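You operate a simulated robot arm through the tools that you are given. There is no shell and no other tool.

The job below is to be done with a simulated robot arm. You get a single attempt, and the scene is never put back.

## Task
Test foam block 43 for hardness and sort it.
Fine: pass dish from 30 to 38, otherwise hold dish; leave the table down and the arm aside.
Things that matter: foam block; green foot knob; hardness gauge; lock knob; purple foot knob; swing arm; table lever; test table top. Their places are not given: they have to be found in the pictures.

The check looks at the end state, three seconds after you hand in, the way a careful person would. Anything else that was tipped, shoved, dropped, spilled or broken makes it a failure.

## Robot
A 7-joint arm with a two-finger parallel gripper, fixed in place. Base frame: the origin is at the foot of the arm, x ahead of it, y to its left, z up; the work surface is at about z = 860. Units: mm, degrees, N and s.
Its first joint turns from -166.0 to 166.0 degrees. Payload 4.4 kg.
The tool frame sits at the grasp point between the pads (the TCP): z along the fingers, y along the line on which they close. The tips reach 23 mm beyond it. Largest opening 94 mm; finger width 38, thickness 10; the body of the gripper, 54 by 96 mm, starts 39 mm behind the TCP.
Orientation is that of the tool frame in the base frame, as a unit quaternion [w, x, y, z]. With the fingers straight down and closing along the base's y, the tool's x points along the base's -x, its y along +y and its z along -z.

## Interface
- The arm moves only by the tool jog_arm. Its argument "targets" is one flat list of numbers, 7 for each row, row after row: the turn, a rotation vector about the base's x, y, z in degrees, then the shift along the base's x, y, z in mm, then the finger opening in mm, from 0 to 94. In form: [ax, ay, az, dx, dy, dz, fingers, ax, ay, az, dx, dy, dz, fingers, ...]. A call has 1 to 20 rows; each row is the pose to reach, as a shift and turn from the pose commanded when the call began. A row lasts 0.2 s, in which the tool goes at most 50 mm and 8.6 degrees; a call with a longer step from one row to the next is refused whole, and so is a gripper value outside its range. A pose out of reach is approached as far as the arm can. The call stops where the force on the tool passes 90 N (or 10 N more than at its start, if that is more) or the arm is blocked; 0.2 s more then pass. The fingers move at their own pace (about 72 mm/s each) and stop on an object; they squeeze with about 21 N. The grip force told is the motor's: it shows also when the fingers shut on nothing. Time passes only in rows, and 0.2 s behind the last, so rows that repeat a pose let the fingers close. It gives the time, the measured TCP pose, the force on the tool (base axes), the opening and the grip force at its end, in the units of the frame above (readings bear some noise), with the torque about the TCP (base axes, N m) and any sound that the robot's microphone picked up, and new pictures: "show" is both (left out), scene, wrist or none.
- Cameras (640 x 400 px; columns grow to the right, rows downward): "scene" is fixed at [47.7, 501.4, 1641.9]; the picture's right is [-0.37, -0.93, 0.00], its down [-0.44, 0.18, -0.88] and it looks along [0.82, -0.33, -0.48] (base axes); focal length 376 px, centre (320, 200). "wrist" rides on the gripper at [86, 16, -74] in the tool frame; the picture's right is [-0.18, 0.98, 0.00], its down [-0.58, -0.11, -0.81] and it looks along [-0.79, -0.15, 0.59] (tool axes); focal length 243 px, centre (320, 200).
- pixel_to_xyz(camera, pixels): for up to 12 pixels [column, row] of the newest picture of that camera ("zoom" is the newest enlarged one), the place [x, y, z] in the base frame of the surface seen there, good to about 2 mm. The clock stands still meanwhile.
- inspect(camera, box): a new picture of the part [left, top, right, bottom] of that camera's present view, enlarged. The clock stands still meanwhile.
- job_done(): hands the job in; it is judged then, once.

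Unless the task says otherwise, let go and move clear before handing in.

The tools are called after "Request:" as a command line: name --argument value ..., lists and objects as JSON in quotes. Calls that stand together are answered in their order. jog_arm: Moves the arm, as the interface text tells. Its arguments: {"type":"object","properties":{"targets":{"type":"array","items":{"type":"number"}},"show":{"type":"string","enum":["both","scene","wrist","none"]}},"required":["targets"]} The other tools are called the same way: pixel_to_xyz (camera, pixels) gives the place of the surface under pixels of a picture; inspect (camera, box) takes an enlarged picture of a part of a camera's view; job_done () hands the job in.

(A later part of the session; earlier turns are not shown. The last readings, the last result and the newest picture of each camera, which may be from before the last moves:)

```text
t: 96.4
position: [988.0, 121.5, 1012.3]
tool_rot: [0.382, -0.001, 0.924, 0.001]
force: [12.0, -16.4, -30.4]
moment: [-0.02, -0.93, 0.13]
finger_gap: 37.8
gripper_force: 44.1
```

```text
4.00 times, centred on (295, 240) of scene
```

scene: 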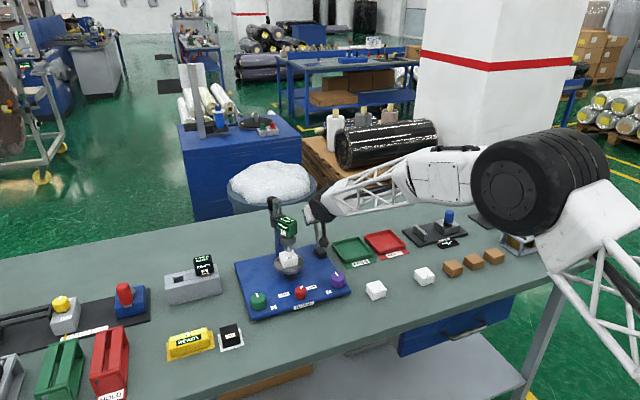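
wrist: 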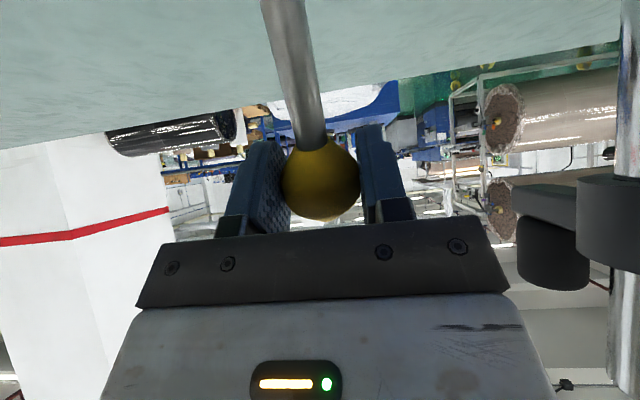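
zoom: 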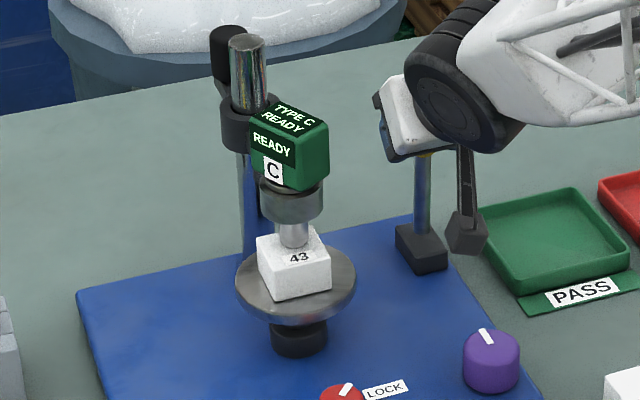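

The disc is rising toward the foot; force shows I'm ~2 mm high of the arc. I'll correct and pull on, a bit at a time.

Request:
jog_arm --targets '[0, 0, 0, -5, 0, -1.5, 20, 0, 0, 0, -10, 0, -2.3, 20, 0, 0, 0, -15, 0, -3, 20, 0, 0, 0, -20, 0, -3.8, 20, 0, 0, 0, -25, 0, -4.8, 20]' --show "none"

Request:
inspect --camera "scene" --box '[240, 190, 350, 290]'

```text
t: 97.6
position: [964.3, 121.3, 1010.5]
tool_rot: [0.382, -0.001, 0.924, 0.0]
force: [16.9, -25.8, -16.6]
moment: [-0.08, -1.14, 0.03]
finger_gap: 37.0
gripper_force: 44.3
```

```text
4.00 times, centred on (295, 240) of scene
```

zoom: 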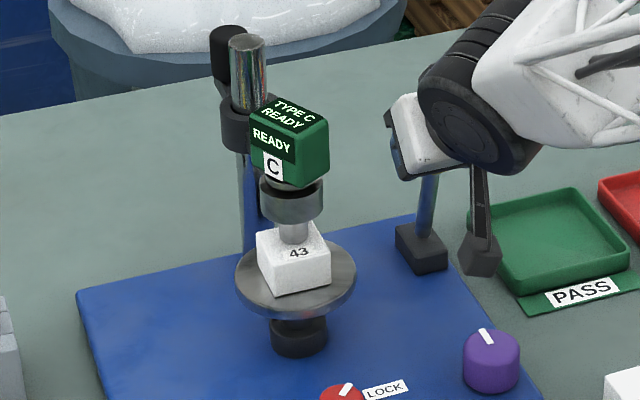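

Rising further, still READY. I'll keep pulling with small y and z corrections.

Request:
jog_arm --targets '[0, 0, 0, -5, -0.7, -1.8, 20, 0, 0, 0, -10, -1, -3.2, 20, 0, 0, 0, -15, -1, -4.8, 20, 0, 0, 0, -20, -1, -6.5, 20]' --show "none"

Request:
inspect --camera "scene" --box '[240, 190, 350, 290]'

```text
t: 98.6
position: [946.2, 122.2, 1003.6]
tool_rot: [0.384, 0.001, 0.924, -0.001]
force: [16.7, -15.3, -4.7]
moment: [-0.09, -1.29, -0.04]
finger_gap: 37.1
gripper_force: 44.4
```

```text
4.00 times, centred on (295, 240) of scene
```

zoom: 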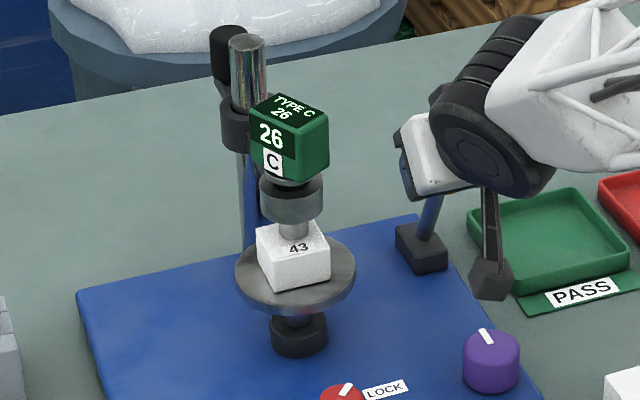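

The gauge now reads 26 while pressing begins. I'll continue pulling toward the lever's end stop.

Request:
jog_arm --targets '[0, 0, 0, -5, 0, -2.2, 20, 0, 0, 0, -10, 0, -4.5, 20, 0, 0, 0, -15, 0, -7.2, 20]' --show "none"

Request:
inspect --camera "scene" --box '[240, 190, 350, 290]'

```text
t: 99.4
position: [930.9, 122.1, 999.4]
tool_rot: [0.385, 0.0, 0.923, 0.001]
force: [77.9, -6.0, 11.9]
moment: [-0.07, -0.72, 0.04]
finger_gap: 37.6
gripper_force: 44.9
```

```text
4.00 times, centred on (295, 240) of scene
```

zoom: 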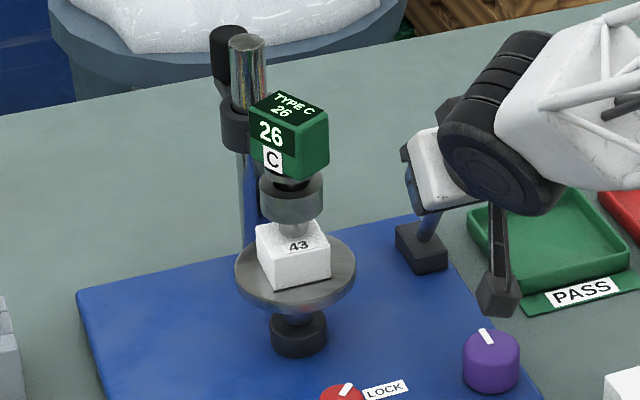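

78 N shows the lever's end stop; the gauge reads 26. I'll ease the pull slightly and wait a second to see whether the reading settles.

Request:
jog_arm --targets '[0, 0, 0, 1.5, 0, 0.5, 20, 0, 0, 0, 1.5, 0, 0.5, 20, 0, 0, 0, 1.5, 0, 0.5, 20, 0, 0, 0, 1.5, 0, 0.5, 20, 0, 0, 0, 1.5, 0, 0.5, 20, 0, 0, 0, 1.5, 0, 0.5, 20, 0, 0, 0, 1.5, 0, 0.5, 20, 0, 0, 0, 1.5, 0, 0.5, 20]' --show "none"

Request:
inspect --camera "scene" --box '[270, 205, 310, 275]'

```text
t: 101.2
position: [931.4, 121.7, 998.1]
tool_rot: [0.384, 0.001, 0.923, 0.0]
force: [36.3, -8.4, 55.5]
moment: [-0.05, -0.68, -0.02]
finger_gap: 37.0
gripper_force: 45.4
```

```text
5.71 times, centred on (290, 240) of scene
```

zoom: 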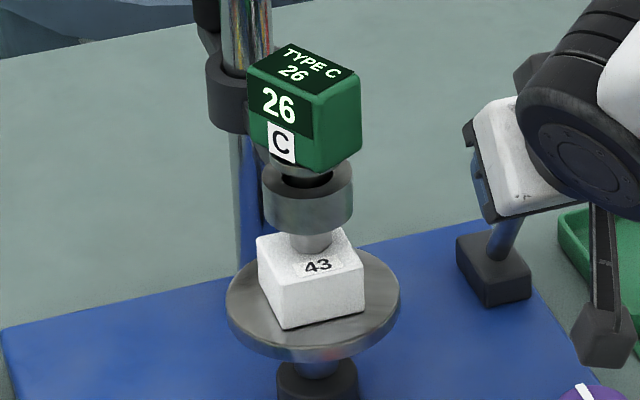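

The reading is a steady 26 (top and front displays agree). Now I'll return the lever along its arc (pivot ≈(987,884), R≈127) to lower the table.

Request:
jog_arm --targets '[0, 0, 0, 3.2, 0, 4.2, 20, 0, 0, 0, 9.2, 0, 7.1, 20, 0, 0, 0, 19.2, 0, 10.7, 20, 0, 0, 0, 29.2, 0, 13.3, 20, 0, 0, 0, 39.2, 0, 15.1, 20, 0, 0, 0, 49.2, 0.2, 16, 20, 0, 0, 0, 59.2, 0.4, 16.2, 20, 0, 0, 0, 69.2, 0.6, 15.5, 20, 0, 0, 0, 79.2, 0.8, 14.1, 20, 0, 0, 0, 89.2, 1, 11.8, 20, 0, 0, 0, 99.2, 1, 8.7, 20, 0, 0, 0, 109.2, 1, 4.5, 20, 0, 0, 0, 115.5, 1, 1.3, 20]' --show "none"

Request:
inspect --camera "scene" --box '[240, 190, 350, 290]'

```text
t: 104.0
position: [1045.5, 122.1, 997.1]
tool_rot: [0.383, 0.001, 0.924, -0.001]
force: [-24.6, -32.2, -6.8]
moment: [0.03, 0.5, -0.19]
finger_gap: 37.6
gripper_force: 44.6
```

```text
4.00 times, centred on (295, 240) of scene
```

zoom: 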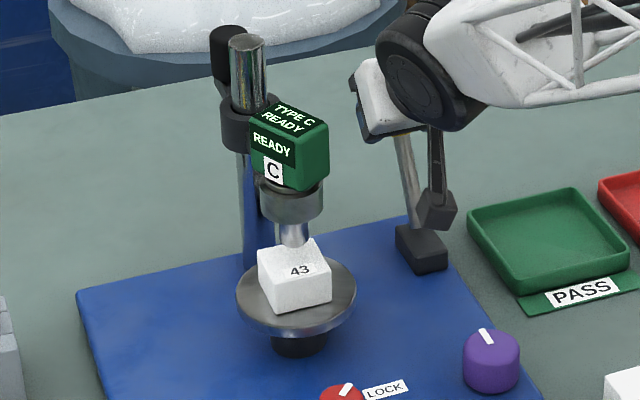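

Table is down again and the display is back to READY. I'll release the lever ball and back away along the tool axis.

Request:
jog_arm --targets '[0, 0, 0, 0, 0, 0, 50, 0, 0, 0, 0, 0, 0, 70, 0, 0, 0, 0, 0, 0, 70, 0, 0, 0, -15, 0, 15, 70, 0, 0, 0, -40, 0, 40, 70, 0, 0, 0, -70, 0, 65, 70, 0, 0, 0, -110, 20, 75, 70, 0, 0, 0, -150, 45, 75, 70]'

Request:
inspect --camera "scene" --box '[240, 190, 350, 290]'

Request:
pixel_to_xyz --camera "scene" --pixels '[[289, 250], [284, 256], [290, 255], [281, 258], [295, 262], [314, 217], [318, 238]]'

```text
t: 105.8
position: [894.9, 170.2, 1073.1]
tool_rot: [0.383, 0.0, 0.924, 0.0]
force: [-0.9, 0.4, 0.3]
moment: [0.01, 0.04, 0.01]
finger_gap: 69.9
gripper_force: 0.1
```

scene: 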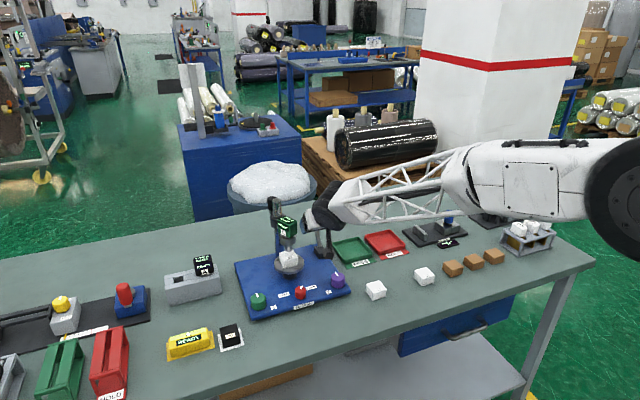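
wrist: 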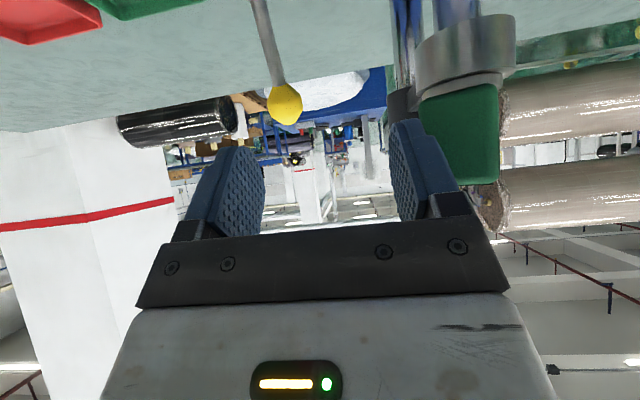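

```text
4.00 times, centred on (295, 240) of scene
```

zoom: 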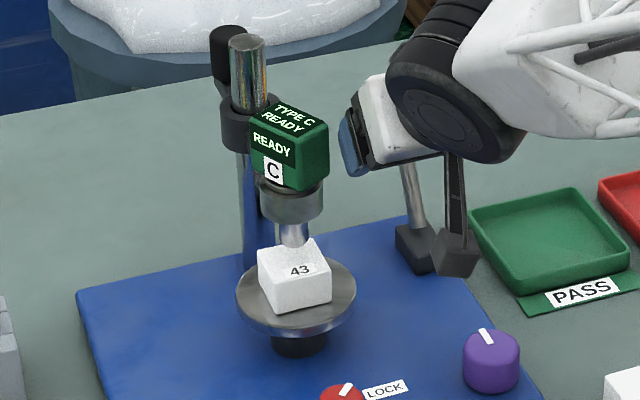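

```text
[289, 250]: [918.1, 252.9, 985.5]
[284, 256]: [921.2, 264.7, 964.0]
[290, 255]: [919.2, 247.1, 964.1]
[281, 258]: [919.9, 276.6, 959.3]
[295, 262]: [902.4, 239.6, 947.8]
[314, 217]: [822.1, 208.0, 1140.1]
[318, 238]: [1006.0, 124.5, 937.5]
```

The table is down and the lever stands as at the start. The fingers are close to the gauge, so I move back first, then come round to the front of the block with a 50° tilt.

Request:
jog_arm --targets '[0, 0, 0, -40, 0, 0, 64, 0, 0, 0, -78, 0, -10, 64, 0, -2, 0, -80, 35, -35, 64, 0, -4, 0, -80, 70, -60, 64, 0, -5, 0, -80, 84, -90, 64, 0, -5, 0, -76, 84, -105, 64, 0, -5, 0, -76, 84, -105, 64]' --show "wrist"

Request:
inspect --camera "wrist" --box '[220, 30, 420, 230]'

```text
t: 107.4
position: [820.9, 252.7, 967.6]
tool_rot: [0.423, 0.0, 0.906, 0.0]
force: [-0.5, 0.2, 0.2]
moment: [-0.01, -0.04, 0.01]
finger_gap: 64.0
gripper_force: 0.1
```

wrist: 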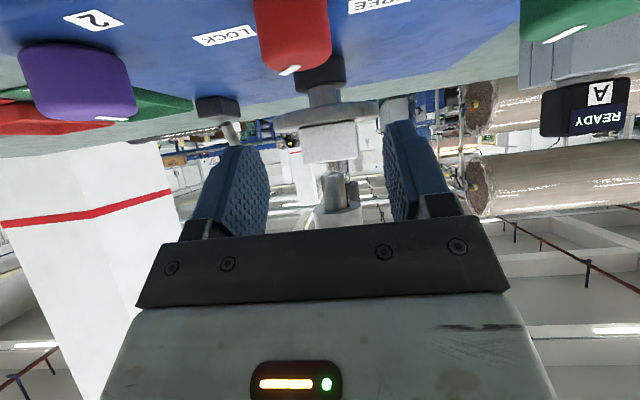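

```text
2.00 times, centred on (320, 130) of wrist
```

zoom: 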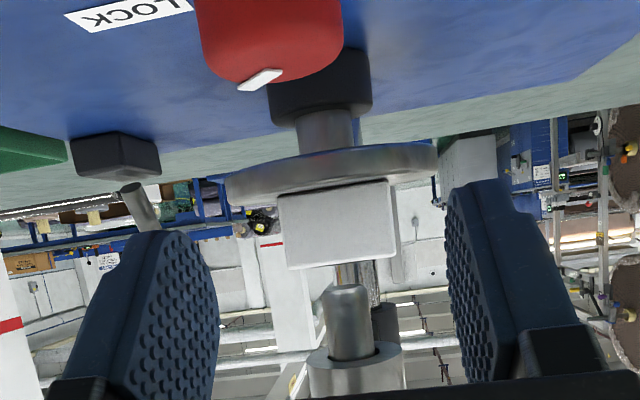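

Block and foot are straight ahead (wrist zoom (335,225)). I advance 76 mm with fingers open around the block, then close.

Request:
jog_arm --targets '[0, 0, 0, 30, 0, 0.5, 64, 0, 0, 0, 55, 0, 0.5, 64, 0, 0, 0, 68, 0, 0.5, 64, 0, 0, 0, 74, 0, 0.5, 64, 0, 0, 0, 74, 0, 0.5, 64]' --show "wrist"

Request:
inspect --camera "wrist" --box '[220, 30, 420, 230]'

```text
t: 108.6
position: [894.1, 253.6, 968.8]
tool_rot: [0.422, 0.0, 0.907, 0.0]
force: [0.9, 0.3, 0.4]
moment: [-0.02, -0.03, 0.0]
finger_gap: 64.0
gripper_force: 0.1
```

wrist: 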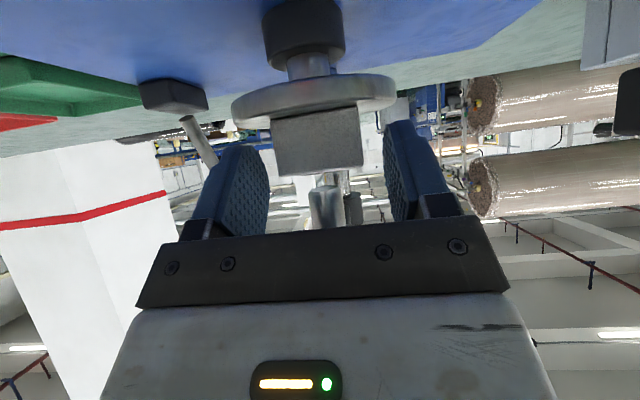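

```text
2.00 times, centred on (320, 130) of wrist
```

zoom: 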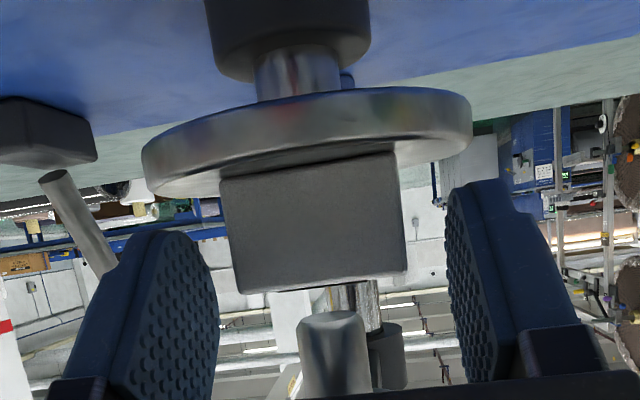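

No contact; fingers surround the block. I'll close, lift 2 mm, shift it 14 mm toward me, set down and open so I can regrip at a shallower tilt.

Request:
jog_arm --targets '[0, 0, 0, 0, 0, 0, 40, 0, 0, 0, 0, 0, 0, 25, 0, 0, 0, 0, 0, 0, 25, 0, 0, 0, 0, 0, 0, 25, 0, 0, 0, 0, 0, 1.5, 25, 0, 0, 0, -7, 0, 2, 25, 0, 0, 0, -14, 0, 2, 25, 0, 0, 0, -14, 0, 0, 25, 0, 0, 0, -14, 0, -0.5, 25]' --show "wrist"

```text
t: 110.6
position: [879.4, 251.7, 967.3]
tool_rot: [0.424, -0.001, 0.906, 0.001]
force: [-0.2, -0.6, 4.3]
moment: [-0.02, -0.03, -0.03]
finger_gap: 43.6
gripper_force: 21.0
```

wrist: 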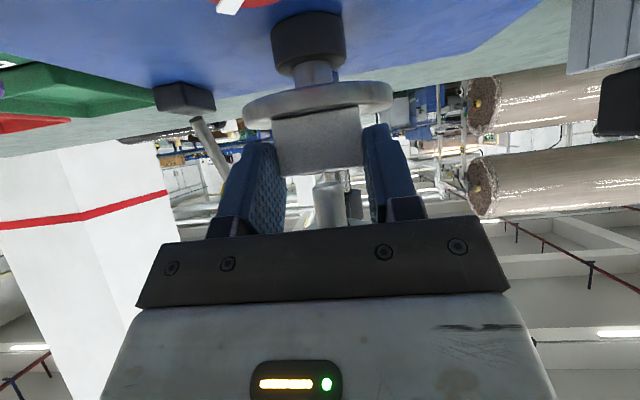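

Block moved back with 4 N contact on the disc. I'll open, retreat, reduce tilt to 35° and regrip.

Request:
jog_arm --targets '[0, 0, 0, 0, 0, 0, 50, 0, 0, 0, 0, 0, 0, 64, 0, 0, 0, 0, 0, 0.5, 64, 0, 0, 0, -30, 0, 2, 64, 0, 0, 0, -60, 0, 6, 64, 0, 7.5, 0, -62, 0, 6, 64, 0, 15, 0, -62, 0, 4, 64, 0, 15, 0, -35, 0, 2, 64, 0, 15, 0, -10, 0, 1.5, 64, 0, 15, 0, 0, 0, 1.3, 64, 0, 15, 0, 0, 0, 1.3, 64, 0, 15, 0, 0, 0, 1.3, 40, 0, 15, 0, 0, 0, 1.3, 25, 0, 15, 0, 0, 0, 1.3, 25, 0, 15, 0, 0, 0, 1.3, 25]'

Request:
inspect --camera "wrist" --box '[220, 30, 420, 230]'

```text
t: 113.8
position: [880.8, 251.2, 969.8]
tool_rot: [0.301, 0.0, 0.954, 0.001]
force: [-1.1, 0.2, -0.1]
moment: [0.01, 0.0, 0.01]
finger_gap: 43.8
gripper_force: 20.6
```

scene: 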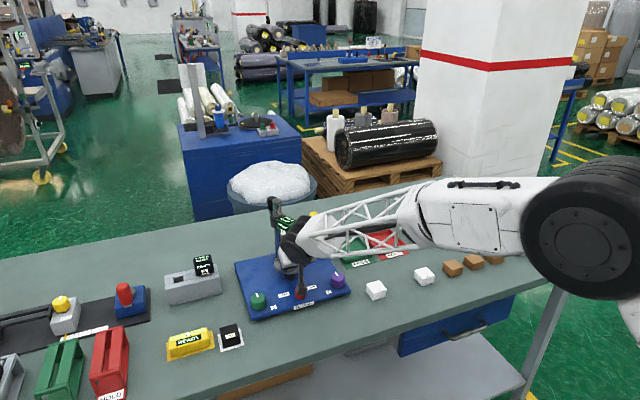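
wrist: 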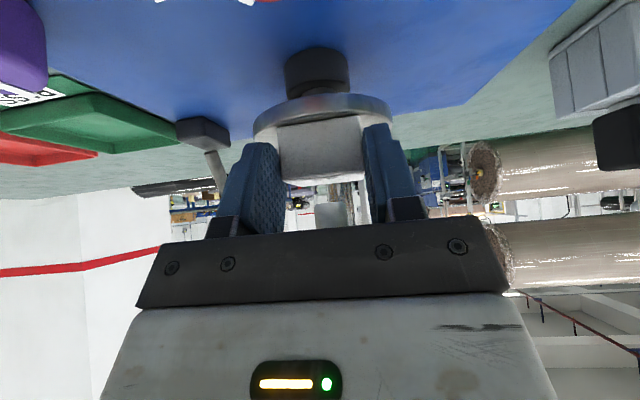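

```text
2.00 times, centred on (320, 130) of wrist
```

zoom: 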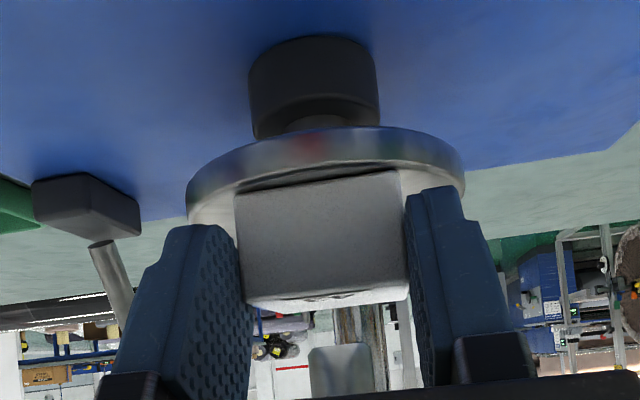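

Regripped at 35°. I'll lift 3 mm, slide out from under the gauge, rise, and then look at the dishes.

Request:
jog_arm --targets '[0, 0, 0, 0, 0, 2.5, 25, 0, 0, 0, -15, 0, 3, 25, 0, 0, 0, -45, 0, 3, 25, 0, 0, 0, -80, 0, 8, 25, 0, 0, 0, -100, 0, 40, 25, 0, 0, 0, -115, -20, 70, 25, 0, 0, 0, -120, -60, 85, 25, 0, 0, 0, -120, -105, 85, 25, 0, 0, 0, -120, -150, 85, 25, 0, 0, 0, -120, -195, 85, 25]'

Request:
inspect --camera "scene" --box '[325, 220, 425, 285]'

Request:
pixel_to_xyz --camera "scene" --pixels '[[386, 243], [366, 239], [390, 231], [407, 244], [384, 256], [375, 247], [395, 250], [352, 251]]'

```text
t: 116.0
position: [760.6, 55.2, 1053.9]
tool_rot: [0.3, 0.001, 0.954, 0.0]
force: [0.8, -0.1, 0.4]
moment: [-0.02, 0.0, 0.01]
finger_gap: 44.0
gripper_force: 20.8
```

scene: 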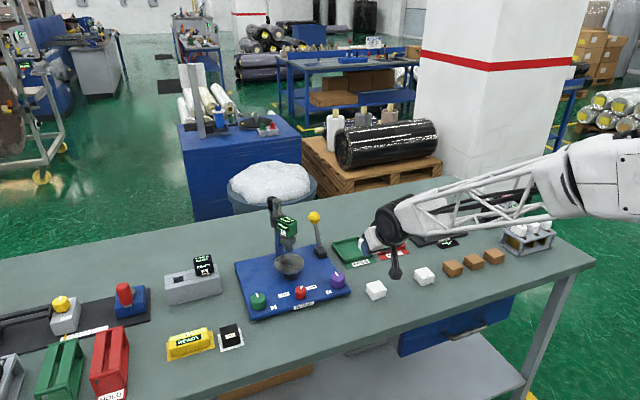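
wrist: 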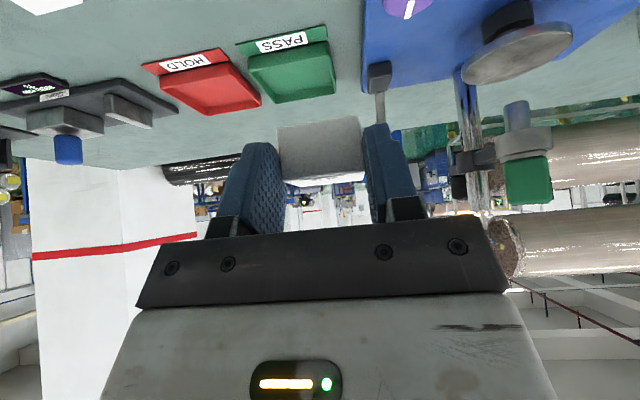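

```text
6.15 times, centred on (375, 252) of scene
```

zoom: 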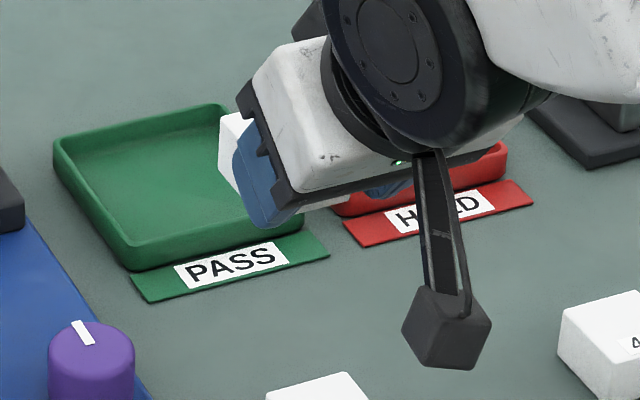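

```text
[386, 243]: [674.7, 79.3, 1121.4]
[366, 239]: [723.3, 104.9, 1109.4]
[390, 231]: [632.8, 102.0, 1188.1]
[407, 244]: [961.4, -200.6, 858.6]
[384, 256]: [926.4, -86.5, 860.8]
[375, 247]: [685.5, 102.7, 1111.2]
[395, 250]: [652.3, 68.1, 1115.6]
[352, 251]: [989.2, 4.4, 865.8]
```

HOLD is hidden from the scene camera, so I measure both dishes from the wrist view.

Request:
inspect --camera "wrist" --box '[130, 10, 350, 150]'

Request:
pixel_to_xyz --camera "wrist" --pixels '[[160, 78], [228, 66], [210, 90], [258, 100], [200, 112], [230, 95], [185, 90], [290, 72], [250, 55], [325, 45], [333, 90], [278, 100]]'

```text
2.86 times, centred on (240, 80) of wrist
```

zoom: 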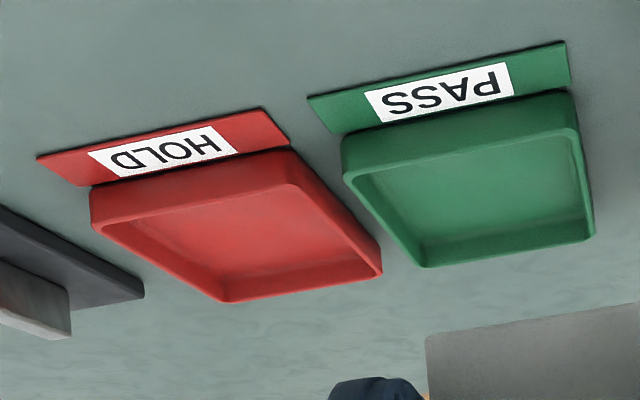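

```text
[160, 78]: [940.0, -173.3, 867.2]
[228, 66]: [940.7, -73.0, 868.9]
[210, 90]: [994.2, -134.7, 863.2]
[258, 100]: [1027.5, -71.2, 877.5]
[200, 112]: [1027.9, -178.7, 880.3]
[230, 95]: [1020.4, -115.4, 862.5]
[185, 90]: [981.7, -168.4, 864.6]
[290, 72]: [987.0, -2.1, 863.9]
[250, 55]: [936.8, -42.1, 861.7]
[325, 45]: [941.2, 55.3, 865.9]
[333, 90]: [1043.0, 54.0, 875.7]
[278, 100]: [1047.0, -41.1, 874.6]
```

HOLD dish: x 938–1043, y −180…−71, floor 863.5, rim ≈879. I'll carry the block over it and lower to just above the floor.

Request:
jog_arm --targets '[0, 0, 0, 29, -26, 0, 25, 0, 0, 0, 59, -52, 0, 25, 0, 0, 0, 88, -78, 0, 25, 0, 0, 0, 118, -105, -10, 25, 0, 0, 0, 147, -131, -25, 25, 0, 0, 0, 177, -157, -45, 25, 0, 0, 0, 206, -183, -65, 25, 0, 0, 0, 206, -183, -105, 25, 0, 0, 0, 206, -183, -135, 25, 0, 0, 0, 206, -183, -148, 25, 0, 0, 0, 206, -183, -154, 25]'

Request:
inspect --camera "wrist" --box '[200, 60, 420, 230]'

```text
t: 118.4
position: [966.1, -127.3, 899.2]
tool_rot: [0.301, 0.0, 0.954, 0.0]
force: [0.4, -0.8, 0.5]
moment: [-0.02, 0.0, -0.02]
finger_gap: 43.3
gripper_force: 20.3
```

scene: 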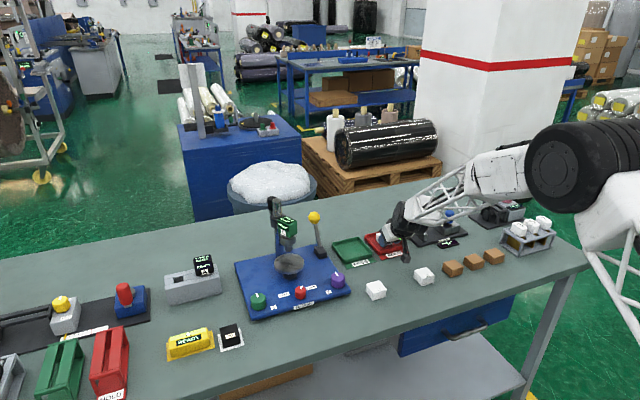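
wrist: 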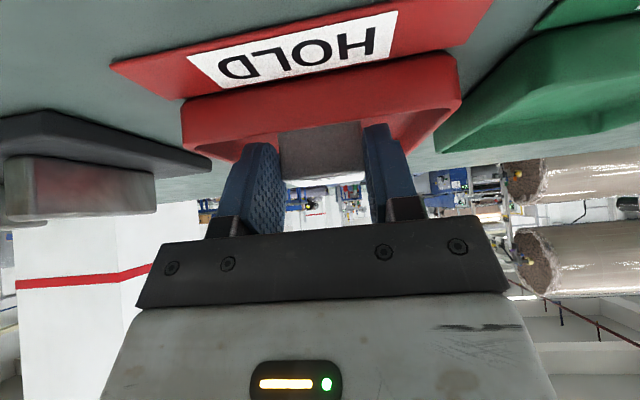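

```text
2.35 times, centred on (310, 145) of wrist
```

zoom: 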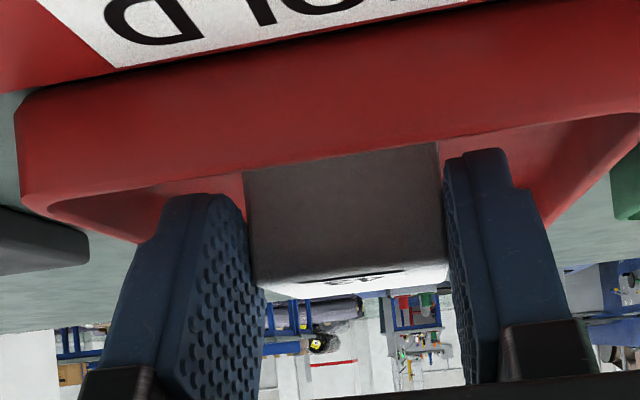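

The block is inside the HOLD dish near its floor. I'll lower 2 mm, open modestly and rise out.

Request:
jog_arm --targets '[0, 0, 0, 0, 0, -1, 25, 0, 0, 0, 0, 0, -2, 25, 0, 0, 0, 0, 0, -2, 25, 0, 0, 0, 0, 0, -2, 52, 0, 0, 0, 0, 0, -2, 58, 0, 0, 0, 0, 0, -2, 58, 0, 0, 0, -5, 0, 15, 58, 0, 0, 0, -15, 0, 45, 58, 0, 0, 0, -35, 0, 85, 58, 0, 0, 0, -70, 0, 115, 58]'

Request:
inspect --camera "wrist" --box '[160, 20, 460, 220]'

```text
t: 120.6
position: [896.6, -127.6, 1011.6]
tool_rot: [0.301, 0.0, 0.954, 0.0]
force: [0.2, -0.4, -1.1]
moment: [-0.02, -0.06, -0.03]
finger_gap: 58.3
gripper_force: 0.1
```

scene: 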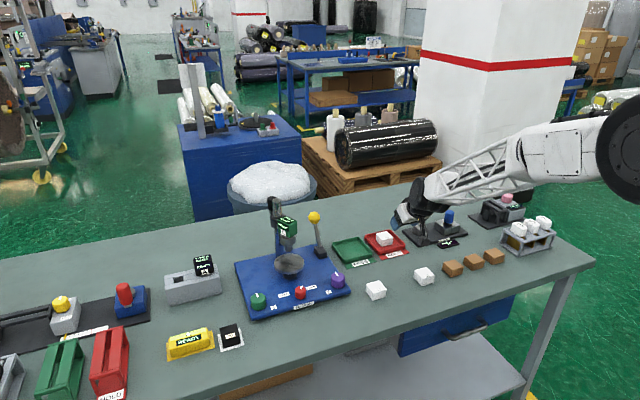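
wrist: 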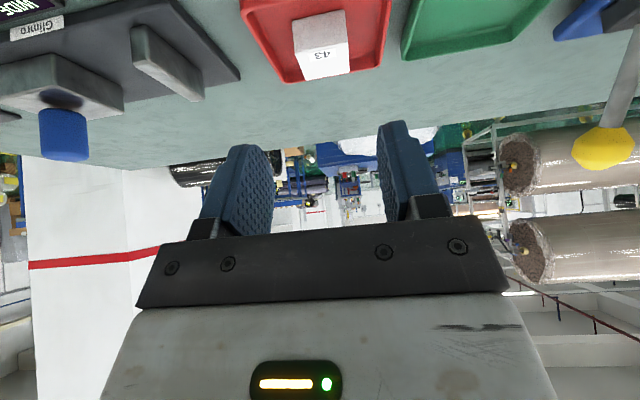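

```text
2.00 times, centred on (310, 120) of wrist
```

zoom: 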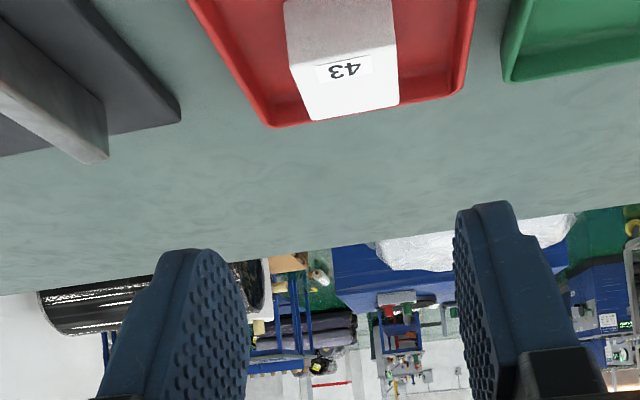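

Block 43 rests in the HOLD dish for now. To trust the 26 reading I'll check the gauge on the "40" reference block, so I move over to it (centre ≈(767.5,462)).

Request:
jog_arm --targets '[0, 0, 0, -11.3, 42, 0, 66, 0, 0, 0, -22.6, 84, 0, 66, 0, 0, 0, -33.9, 126, 0, 66, 0, 0, 0, -45.2, 168, 0, 66, 0, 0, 0, -56.5, 210, 0, 66, 0, 0, 0, -67.8, 252, 0, 66, 0, 0, 0, -79.2, 294, 0, 66, 0, 0, 0, -90.5, 336, 0, 66, 0, 0, 0, -101.8, 378, 0, 66, 0, 0, 0, -113, 420, 0, 66, 0, 0, 0, -124.4, 462, 0, 66, 0, 0, 0, -135.7, 504, 0, 66, 0, 0, 0, -147, 546, -10, 66, 0, 0, 0, -158.3, 587.8, -20, 66, 0, 0, 0, -158.3, 587.8, -39, 66, 0, 0, 0, -158.3, 587.8, -39, 66]'

Request:
inspect --camera "wrist" --box '[160, 0, 460, 220]'

```text
t: 124.0
position: [737.9, 461.4, 974.7]
tool_rot: [0.301, 0.0, 0.954, 0.0]
force: [-0.4, 0.2, -0.6]
moment: [-0.05, 0.02, 0.01]
finger_gap: 65.9
gripper_force: 0.0
```

scene: 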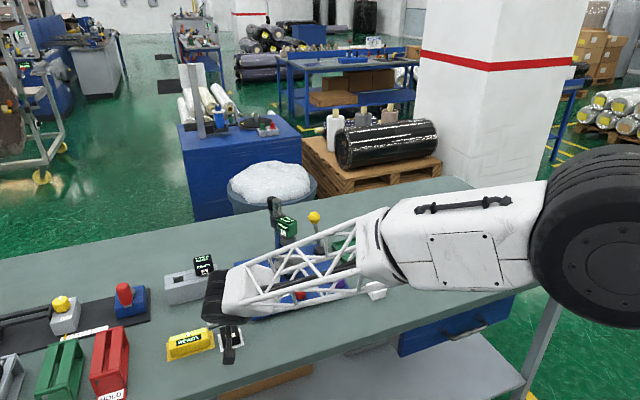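
wrist: 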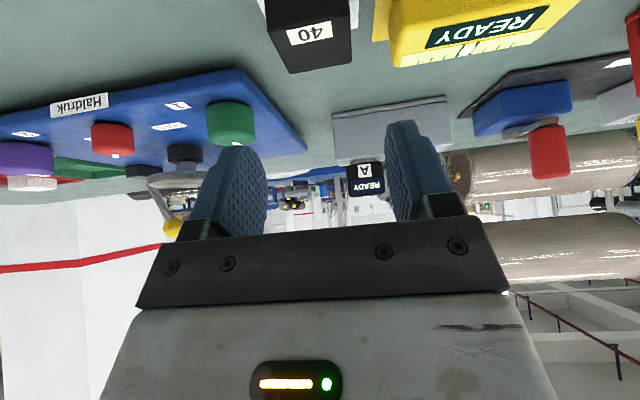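

```text
1.82 times, centred on (310, 110) of wrist
```

zoom: 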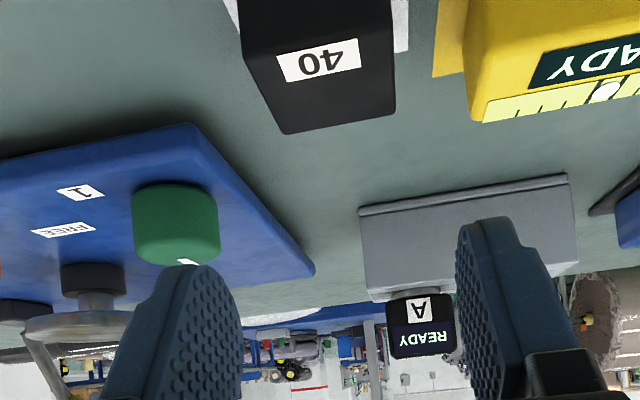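

The reference block is below (wrist zoom (320,60)); the level is 7+ mm beyond the finger at 58 mm opening. I descend and grip it.

Request:
jog_arm --targets '[0, 0, 0, 0, 0, -30, 58, 0, 0, 0, 0, 0, -60, 58, 0, 0, 0, 0, 0, -75, 58, 0, 0, 0, 0, 0, -80.5, 58, 0, 0, 0, 0, 0, -80.5, 58]' --show "wrist"

Request:
inspect --camera "wrist" --box '[200, 60, 440, 230]'

```text
t: 125.2
position: [737.2, 461.7, 895.8]
tool_rot: [0.301, 0.0, 0.954, 0.0]
force: [0.6, -0.9, 0.5]
moment: [0.01, 0.03, 0.0]
finger_gap: 58.3
gripper_force: 0.1
```

wrist: 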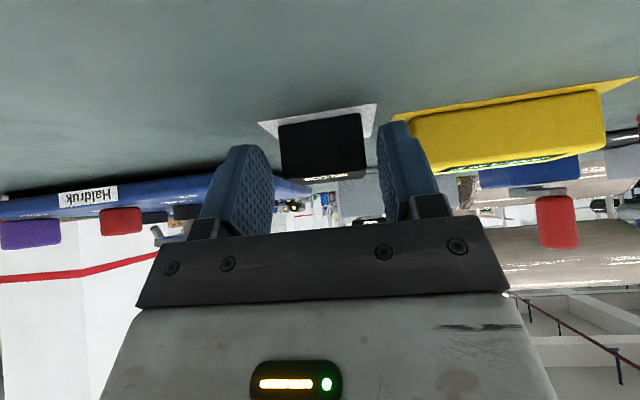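

```text
2.35 times, centred on (320, 145) of wrist
```

zoom: 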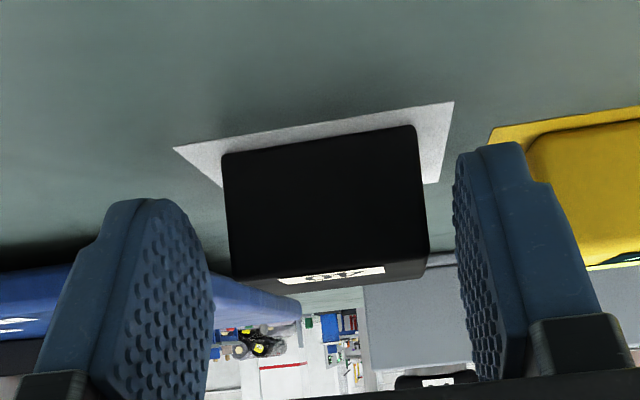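

Well centred. Close on the reference block and lift.

Request:
jog_arm --targets '[0, 0, 0, 0, 0, 0, 40, 0, 0, 0, 0, 0, 0, 25, 0, 0, 0, 0, 0, 0, 25, 0, 0, 0, 0, 0, 0, 25, 0, 0, 0, 0, 0, 30, 25, 0, 0, 0, 0, 0, 75, 25, 0, 0, 0, 0, 0, 110, 25]'

Request:
pixel_to_xyz --camera "wrist" --pixels '[[320, 135], [290, 140], [350, 130], [320, 165]]'

```text
t: 126.8
position: [737.9, 459.0, 1004.5]
tool_rot: [0.301, 0.001, 0.954, -0.002]
force: [-0.4, 0.2, -1.2]
moment: [0.0, 0.05, 0.0]
finger_gap: 44.3
gripper_force: 21.3
```

scene: 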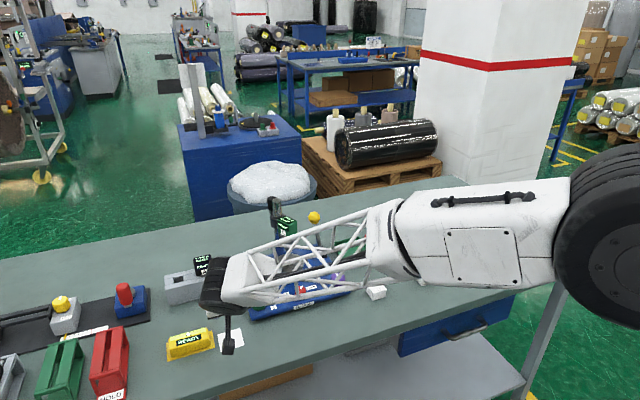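
wrist: 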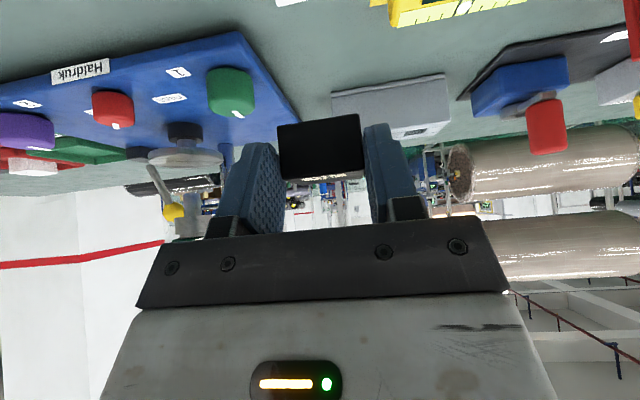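

```text
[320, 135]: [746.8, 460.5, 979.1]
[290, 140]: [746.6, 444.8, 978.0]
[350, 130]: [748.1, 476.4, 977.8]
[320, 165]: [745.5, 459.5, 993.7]
```

The reference block is held (44 mm). I'll bring it in front of the disc, then slide it in as before, stopping at TCP x≈887.

Request:
jog_arm --targets '[0, 0, 0, 10, -42, 0, 25, 0, 0, 0, 20, -84, -5, 25, 0, 0, 0, 31, -126, -10, 25, 0, 0, 0, 42, -168, -20, 25, 0, 0, 0, 52, -210.7, -30, 25, 0, 0, 0, 60, -210.7, -34, 25, 0, 0, 0, 90, -210.7, -34, 25, 0, 0, 0, 120, -210.7, -34, 25, 0, 0, 0, 140, -210.7, -34, 25, 0, 0, 0, 149, -210.7, -34, 25, 0, 0, 0, 149, -210.7, -35, 25]'

Request:
inspect --camera "wrist" --box '[200, 60, 440, 230]'

```text
t: 129.2
position: [885.0, 249.9, 971.1]
tool_rot: [0.301, 0.001, 0.954, -0.001]
force: [0.0, 0.0, -1.3]
moment: [-0.02, -0.01, 0.01]
finger_gap: 44.3
gripper_force: 21.3
```

scene: 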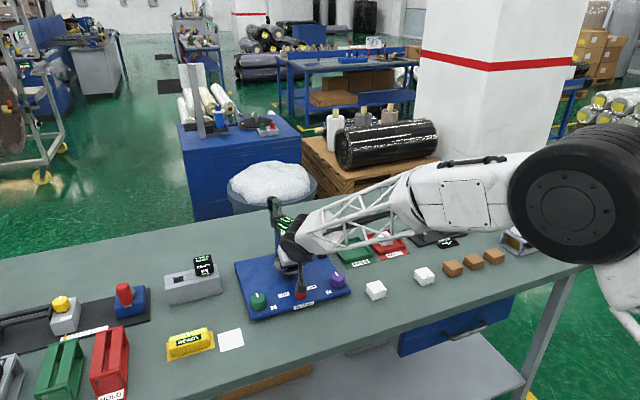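
wrist: 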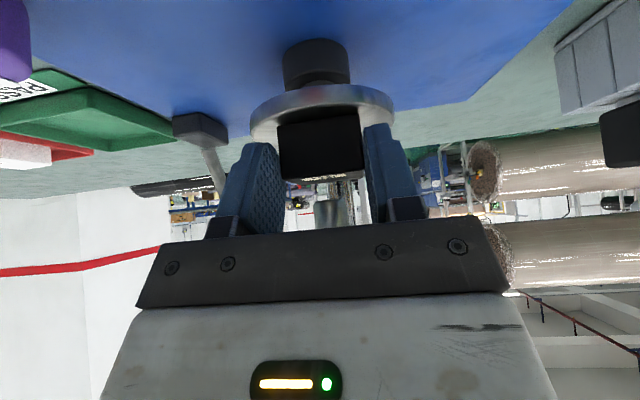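

```text
2.35 times, centred on (320, 145) of wrist
```

zoom: 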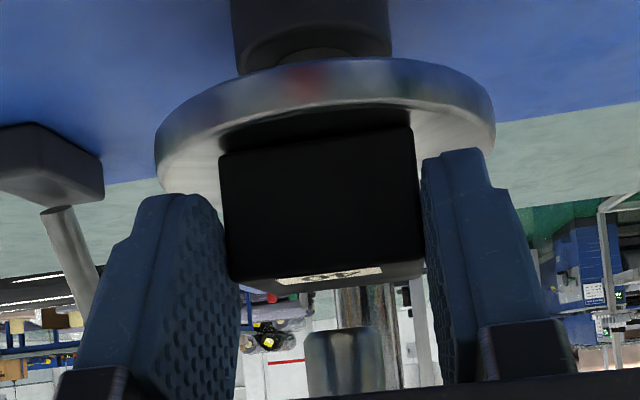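

In place without contact. I'll measure the empty mat, lower the block to the disc, open and withdraw.

Request:
pixel_to_xyz --camera "scene" --pixels '[[218, 333], [239, 328], [244, 345], [221, 352], [230, 340]]'

Request:
jog_arm --targets '[0, 0, 0, 0, 0, -0.8, 25, 0, 0, 0, 0, 0, -1.6, 25, 0, 0, 0, 0, 0, -2, 25, 0, 0, 0, 0, 0, -2, 25]' --show "none"

```text
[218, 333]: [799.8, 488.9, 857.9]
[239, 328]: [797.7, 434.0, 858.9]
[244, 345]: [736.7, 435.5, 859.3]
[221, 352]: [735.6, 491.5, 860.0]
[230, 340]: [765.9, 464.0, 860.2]
```

```text
t: 130.2
position: [886.5, 250.3, 969.2]
tool_rot: [0.302, 0.001, 0.953, -0.001]
force: [-0.4, 3.5, 10.9]
moment: [0.0, -0.21, 0.09]
finger_gap: 44.2
gripper_force: 21.1
```

Contact felt (11 N). I'll open, withdraw, close the fingers and nudge the block forward to the same centred position as the foam had.

Request:
jog_arm --targets '[0, 0, 0, 0, 0, 0, 52, 0, 0, 0, 0, 0, 0, 62, 0, 0, 0, 0, 0, 0.5, 62, 0, 0, 0, -20, 0, 1, 62, 0, 0, 0, -55, 0, 3, 62, 0, 0, 0, -80, 0, 3, 40, 0, 0, 0, -80, 0, 0, 15, 0, 0, 0, -80, 0, -3.7, 0, 0, 0, 0, -80, 0, -3.7, 0, 0, 0, 0, -50, 0, -3.7, 0, 0, 0, 0, -28, 0, -3.7, 0, 0, 0, 0, -20, 0, -3.7, 0, 0, 0, 0, -16, 0, -3.7, 0, 0, 0, 0, -13, 0, -3.7, 0, 0, 0, 0, -10.5, 0, -3.7, 0]' --show "wrist"

Request:
inspect --camera "wrist" --box '[200, 60, 440, 230]'

```text
t: 133.4
position: [875.9, 249.6, 963.1]
tool_rot: [0.3, 0.0, 0.954, 0.0]
force: [-0.5, 0.1, 0.1]
moment: [0.01, 0.0, 0.0]
finger_gap: 0.0
gripper_force: 20.6
```

wrist: 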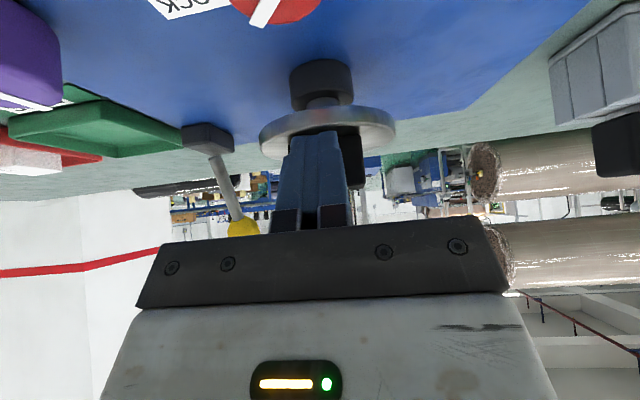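

```text
2.35 times, centred on (320, 145) of wrist
```

zoom: 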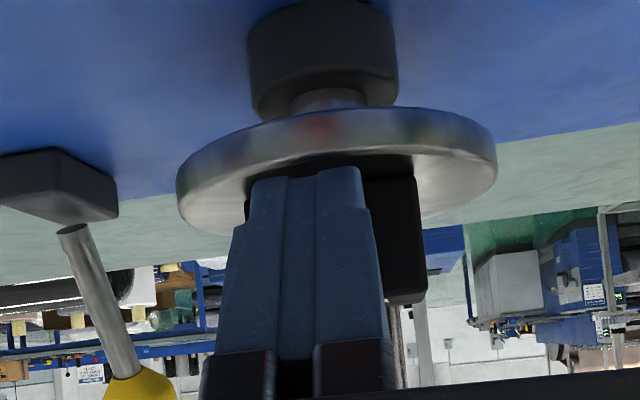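

The reference is centred like the foam was. Now back to the lever ball along the same path, and grip it.

Request:
jog_arm --targets '[0, 0, 0, -40, 0, 2, 0, 0, 0, 0, -75, 0, 20, 0, 0, 0, 0, -85, -10, 60, 20, 0, -3, 0, -85, -45, 85, 40, 0, -6, 0, -75, -85, 98, 60, 0, -10, 0, -50, -120, 100, 70, 0, -10, 0, -10, -128, 100, 70, 0, -10, 0, 30, -128, 97, 70, 0, -10, 0, 70, -128, 93, 70, 0, -10, 0, 100, -128, 90, 70, 0, -10, 0, 113.3, -127.8, 89, 70, 0, -10, 0, 113.3, -127.8, 89, 70]'

Request:
inspect --camera "scene" --box '[240, 190, 350, 290]'

Request:
pixel_to_xyz --camera "wrist" --pixels '[[320, 92], [300, 90], [343, 90], [318, 120], [316, 40]]'

```text
t: 136.0
position: [988.6, 123.1, 1051.6]
tool_rot: [0.383, 0.0, 0.924, 0.001]
force: [0.9, -0.1, -0.2]
moment: [-0.04, 0.02, -0.03]
finger_gap: 70.2
gripper_force: 0.1
```

scene: 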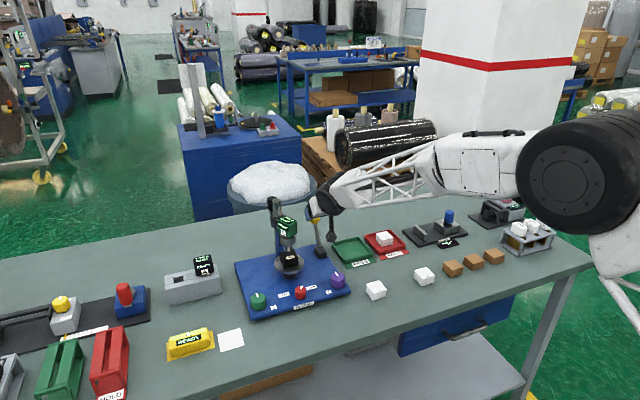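
wrist: 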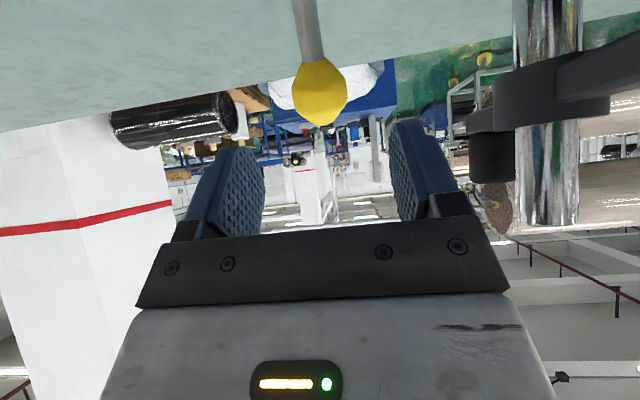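

```text
4.00 times, centred on (295, 240) of scene
```

zoom: 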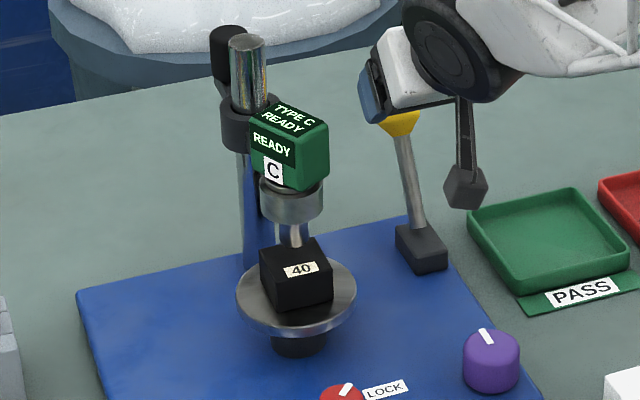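

```text
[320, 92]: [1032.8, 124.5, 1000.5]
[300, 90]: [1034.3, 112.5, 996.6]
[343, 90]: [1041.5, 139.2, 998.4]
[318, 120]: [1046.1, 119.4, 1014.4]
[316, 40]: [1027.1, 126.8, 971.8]
```

Reference block "40" sits under the foot; ball unchanged. Advance and grip the ball.

Request:
jog_arm --targets '[0, 0, 0, 20, 0, -20, 70, 0, 0, 0, 40, -0.2, -40, 70, 0, 0, 0, 52, -0.3, -52, 70, 0, 0, 0, 57.5, -0.3, -57, 70, 0, 0, 0, 57.5, -0.3, -57, 45, 0, 0, 0, 57.5, -0.3, -57, 20, 0, 0, 0, 57.5, -0.3, -57, 20]' --show "none"

```text
t: 137.6
position: [1046.9, 121.4, 996.7]
tool_rot: [0.382, 0.0, 0.924, -0.001]
force: [1.9, -2.4, -0.5]
moment: [-0.05, -0.09, 0.03]
finger_gap: 37.3
gripper_force: 44.8
```

Gripped. Pulling the lever along its fitted arc to the end stop.

Request:
jog_arm --targets '[0, 0, 0, -10.3, 0, 4.9, 20, 0, 0, 0, -20.3, 0, 8.7, 20, 0, 0, 0, -30.3, 0, 11.6, 20, 0, 0, 0, -40.3, -0.2, 13.6, 20, 0, 0, 0, -50.3, -0.4, 14.8, 20, 0, 0, 0, -60.3, -0.6, 15.2, 20, 0, 0, 0, -70.3, -0.8, 14.8, 20, 0, 0, 0, -80.3, -1, 13.6, 20, 0, 0, 0, -90.3, -1, 11.6, 20, 0, 0, 0, -100.3, -1, 8.7, 20, 0, 0, 0, -107.3, -1, 6.2, 20, 0, 0, 0, -112.3, -1, 4.1, 20, 0, 0, 0, -115.3, -1, 2.9, 20]' --show "none"

Request:
inspect --camera "scene" --box '[240, 190, 350, 290]'

```text
t: 140.4
position: [932.5, 122.4, 1000.2]
tool_rot: [0.384, 0.0, 0.923, 0.0]
force: [72.8, -13.9, -27.9]
moment: [0.01, -0.35, 0.06]
finger_gap: 37.1
gripper_force: 44.9
```

```text
4.00 times, centred on (295, 240) of scene
```

zoom: 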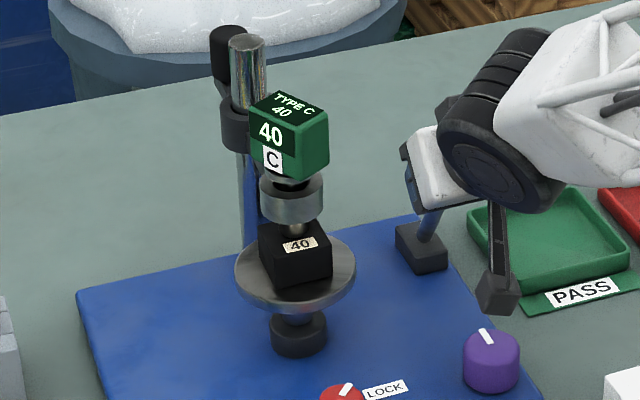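

The gauge reads 40 on the 40 reference, so it is accurate and the foam's 26 stands: HOLD. I return the lever along the arc to lower the table.

Request:
jog_arm --targets '[0, 0, 0, 3, 0, 1.2, 20, 0, 0, 0, 8, 0, 3.3, 20, 0, 0, 0, 18, 0, 6.8, 20, 0, 0, 0, 28, 0, 9.4, 20, 0, 0, 0, 38, 0, 11.2, 20, 0, 0, 0, 48, 0.2, 12.1, 20, 0, 0, 0, 58, 0.4, 12.3, 20, 0, 0, 0, 68, 0.6, 11.6, 20, 0, 0, 0, 78, 0.8, 10.2, 20, 0, 0, 0, 88, 1, 7.9, 20, 0, 0, 0, 98, 1, 4.8, 20, 0, 0, 0, 108, 1, 0.6, 20, 0, 0, 0, 114.5, 1, -2.5, 20, 0, 0, 0, 114.5, 1, -2.5, 20]' --show "none"

Request:
inspect --camera "scene" --box '[240, 190, 350, 290]'

```text
t: 143.3
position: [1043.7, 121.3, 996.7]
tool_rot: [0.381, 0.001, 0.925, -0.001]
force: [-48.8, -12.9, 15.5]
moment: [-0.11, 0.29, 0.0]
finger_gap: 37.5
gripper_force: 45.0
stopped in row 14: the force on the tool passed its limit at 93 N (the readings are from after the stop); the commanded pose is now the measured one
```

```text
4.00 times, centred on (295, 240) of scene
```

zoom: 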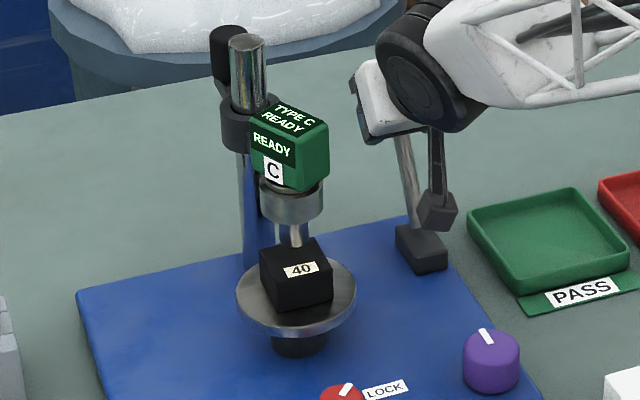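

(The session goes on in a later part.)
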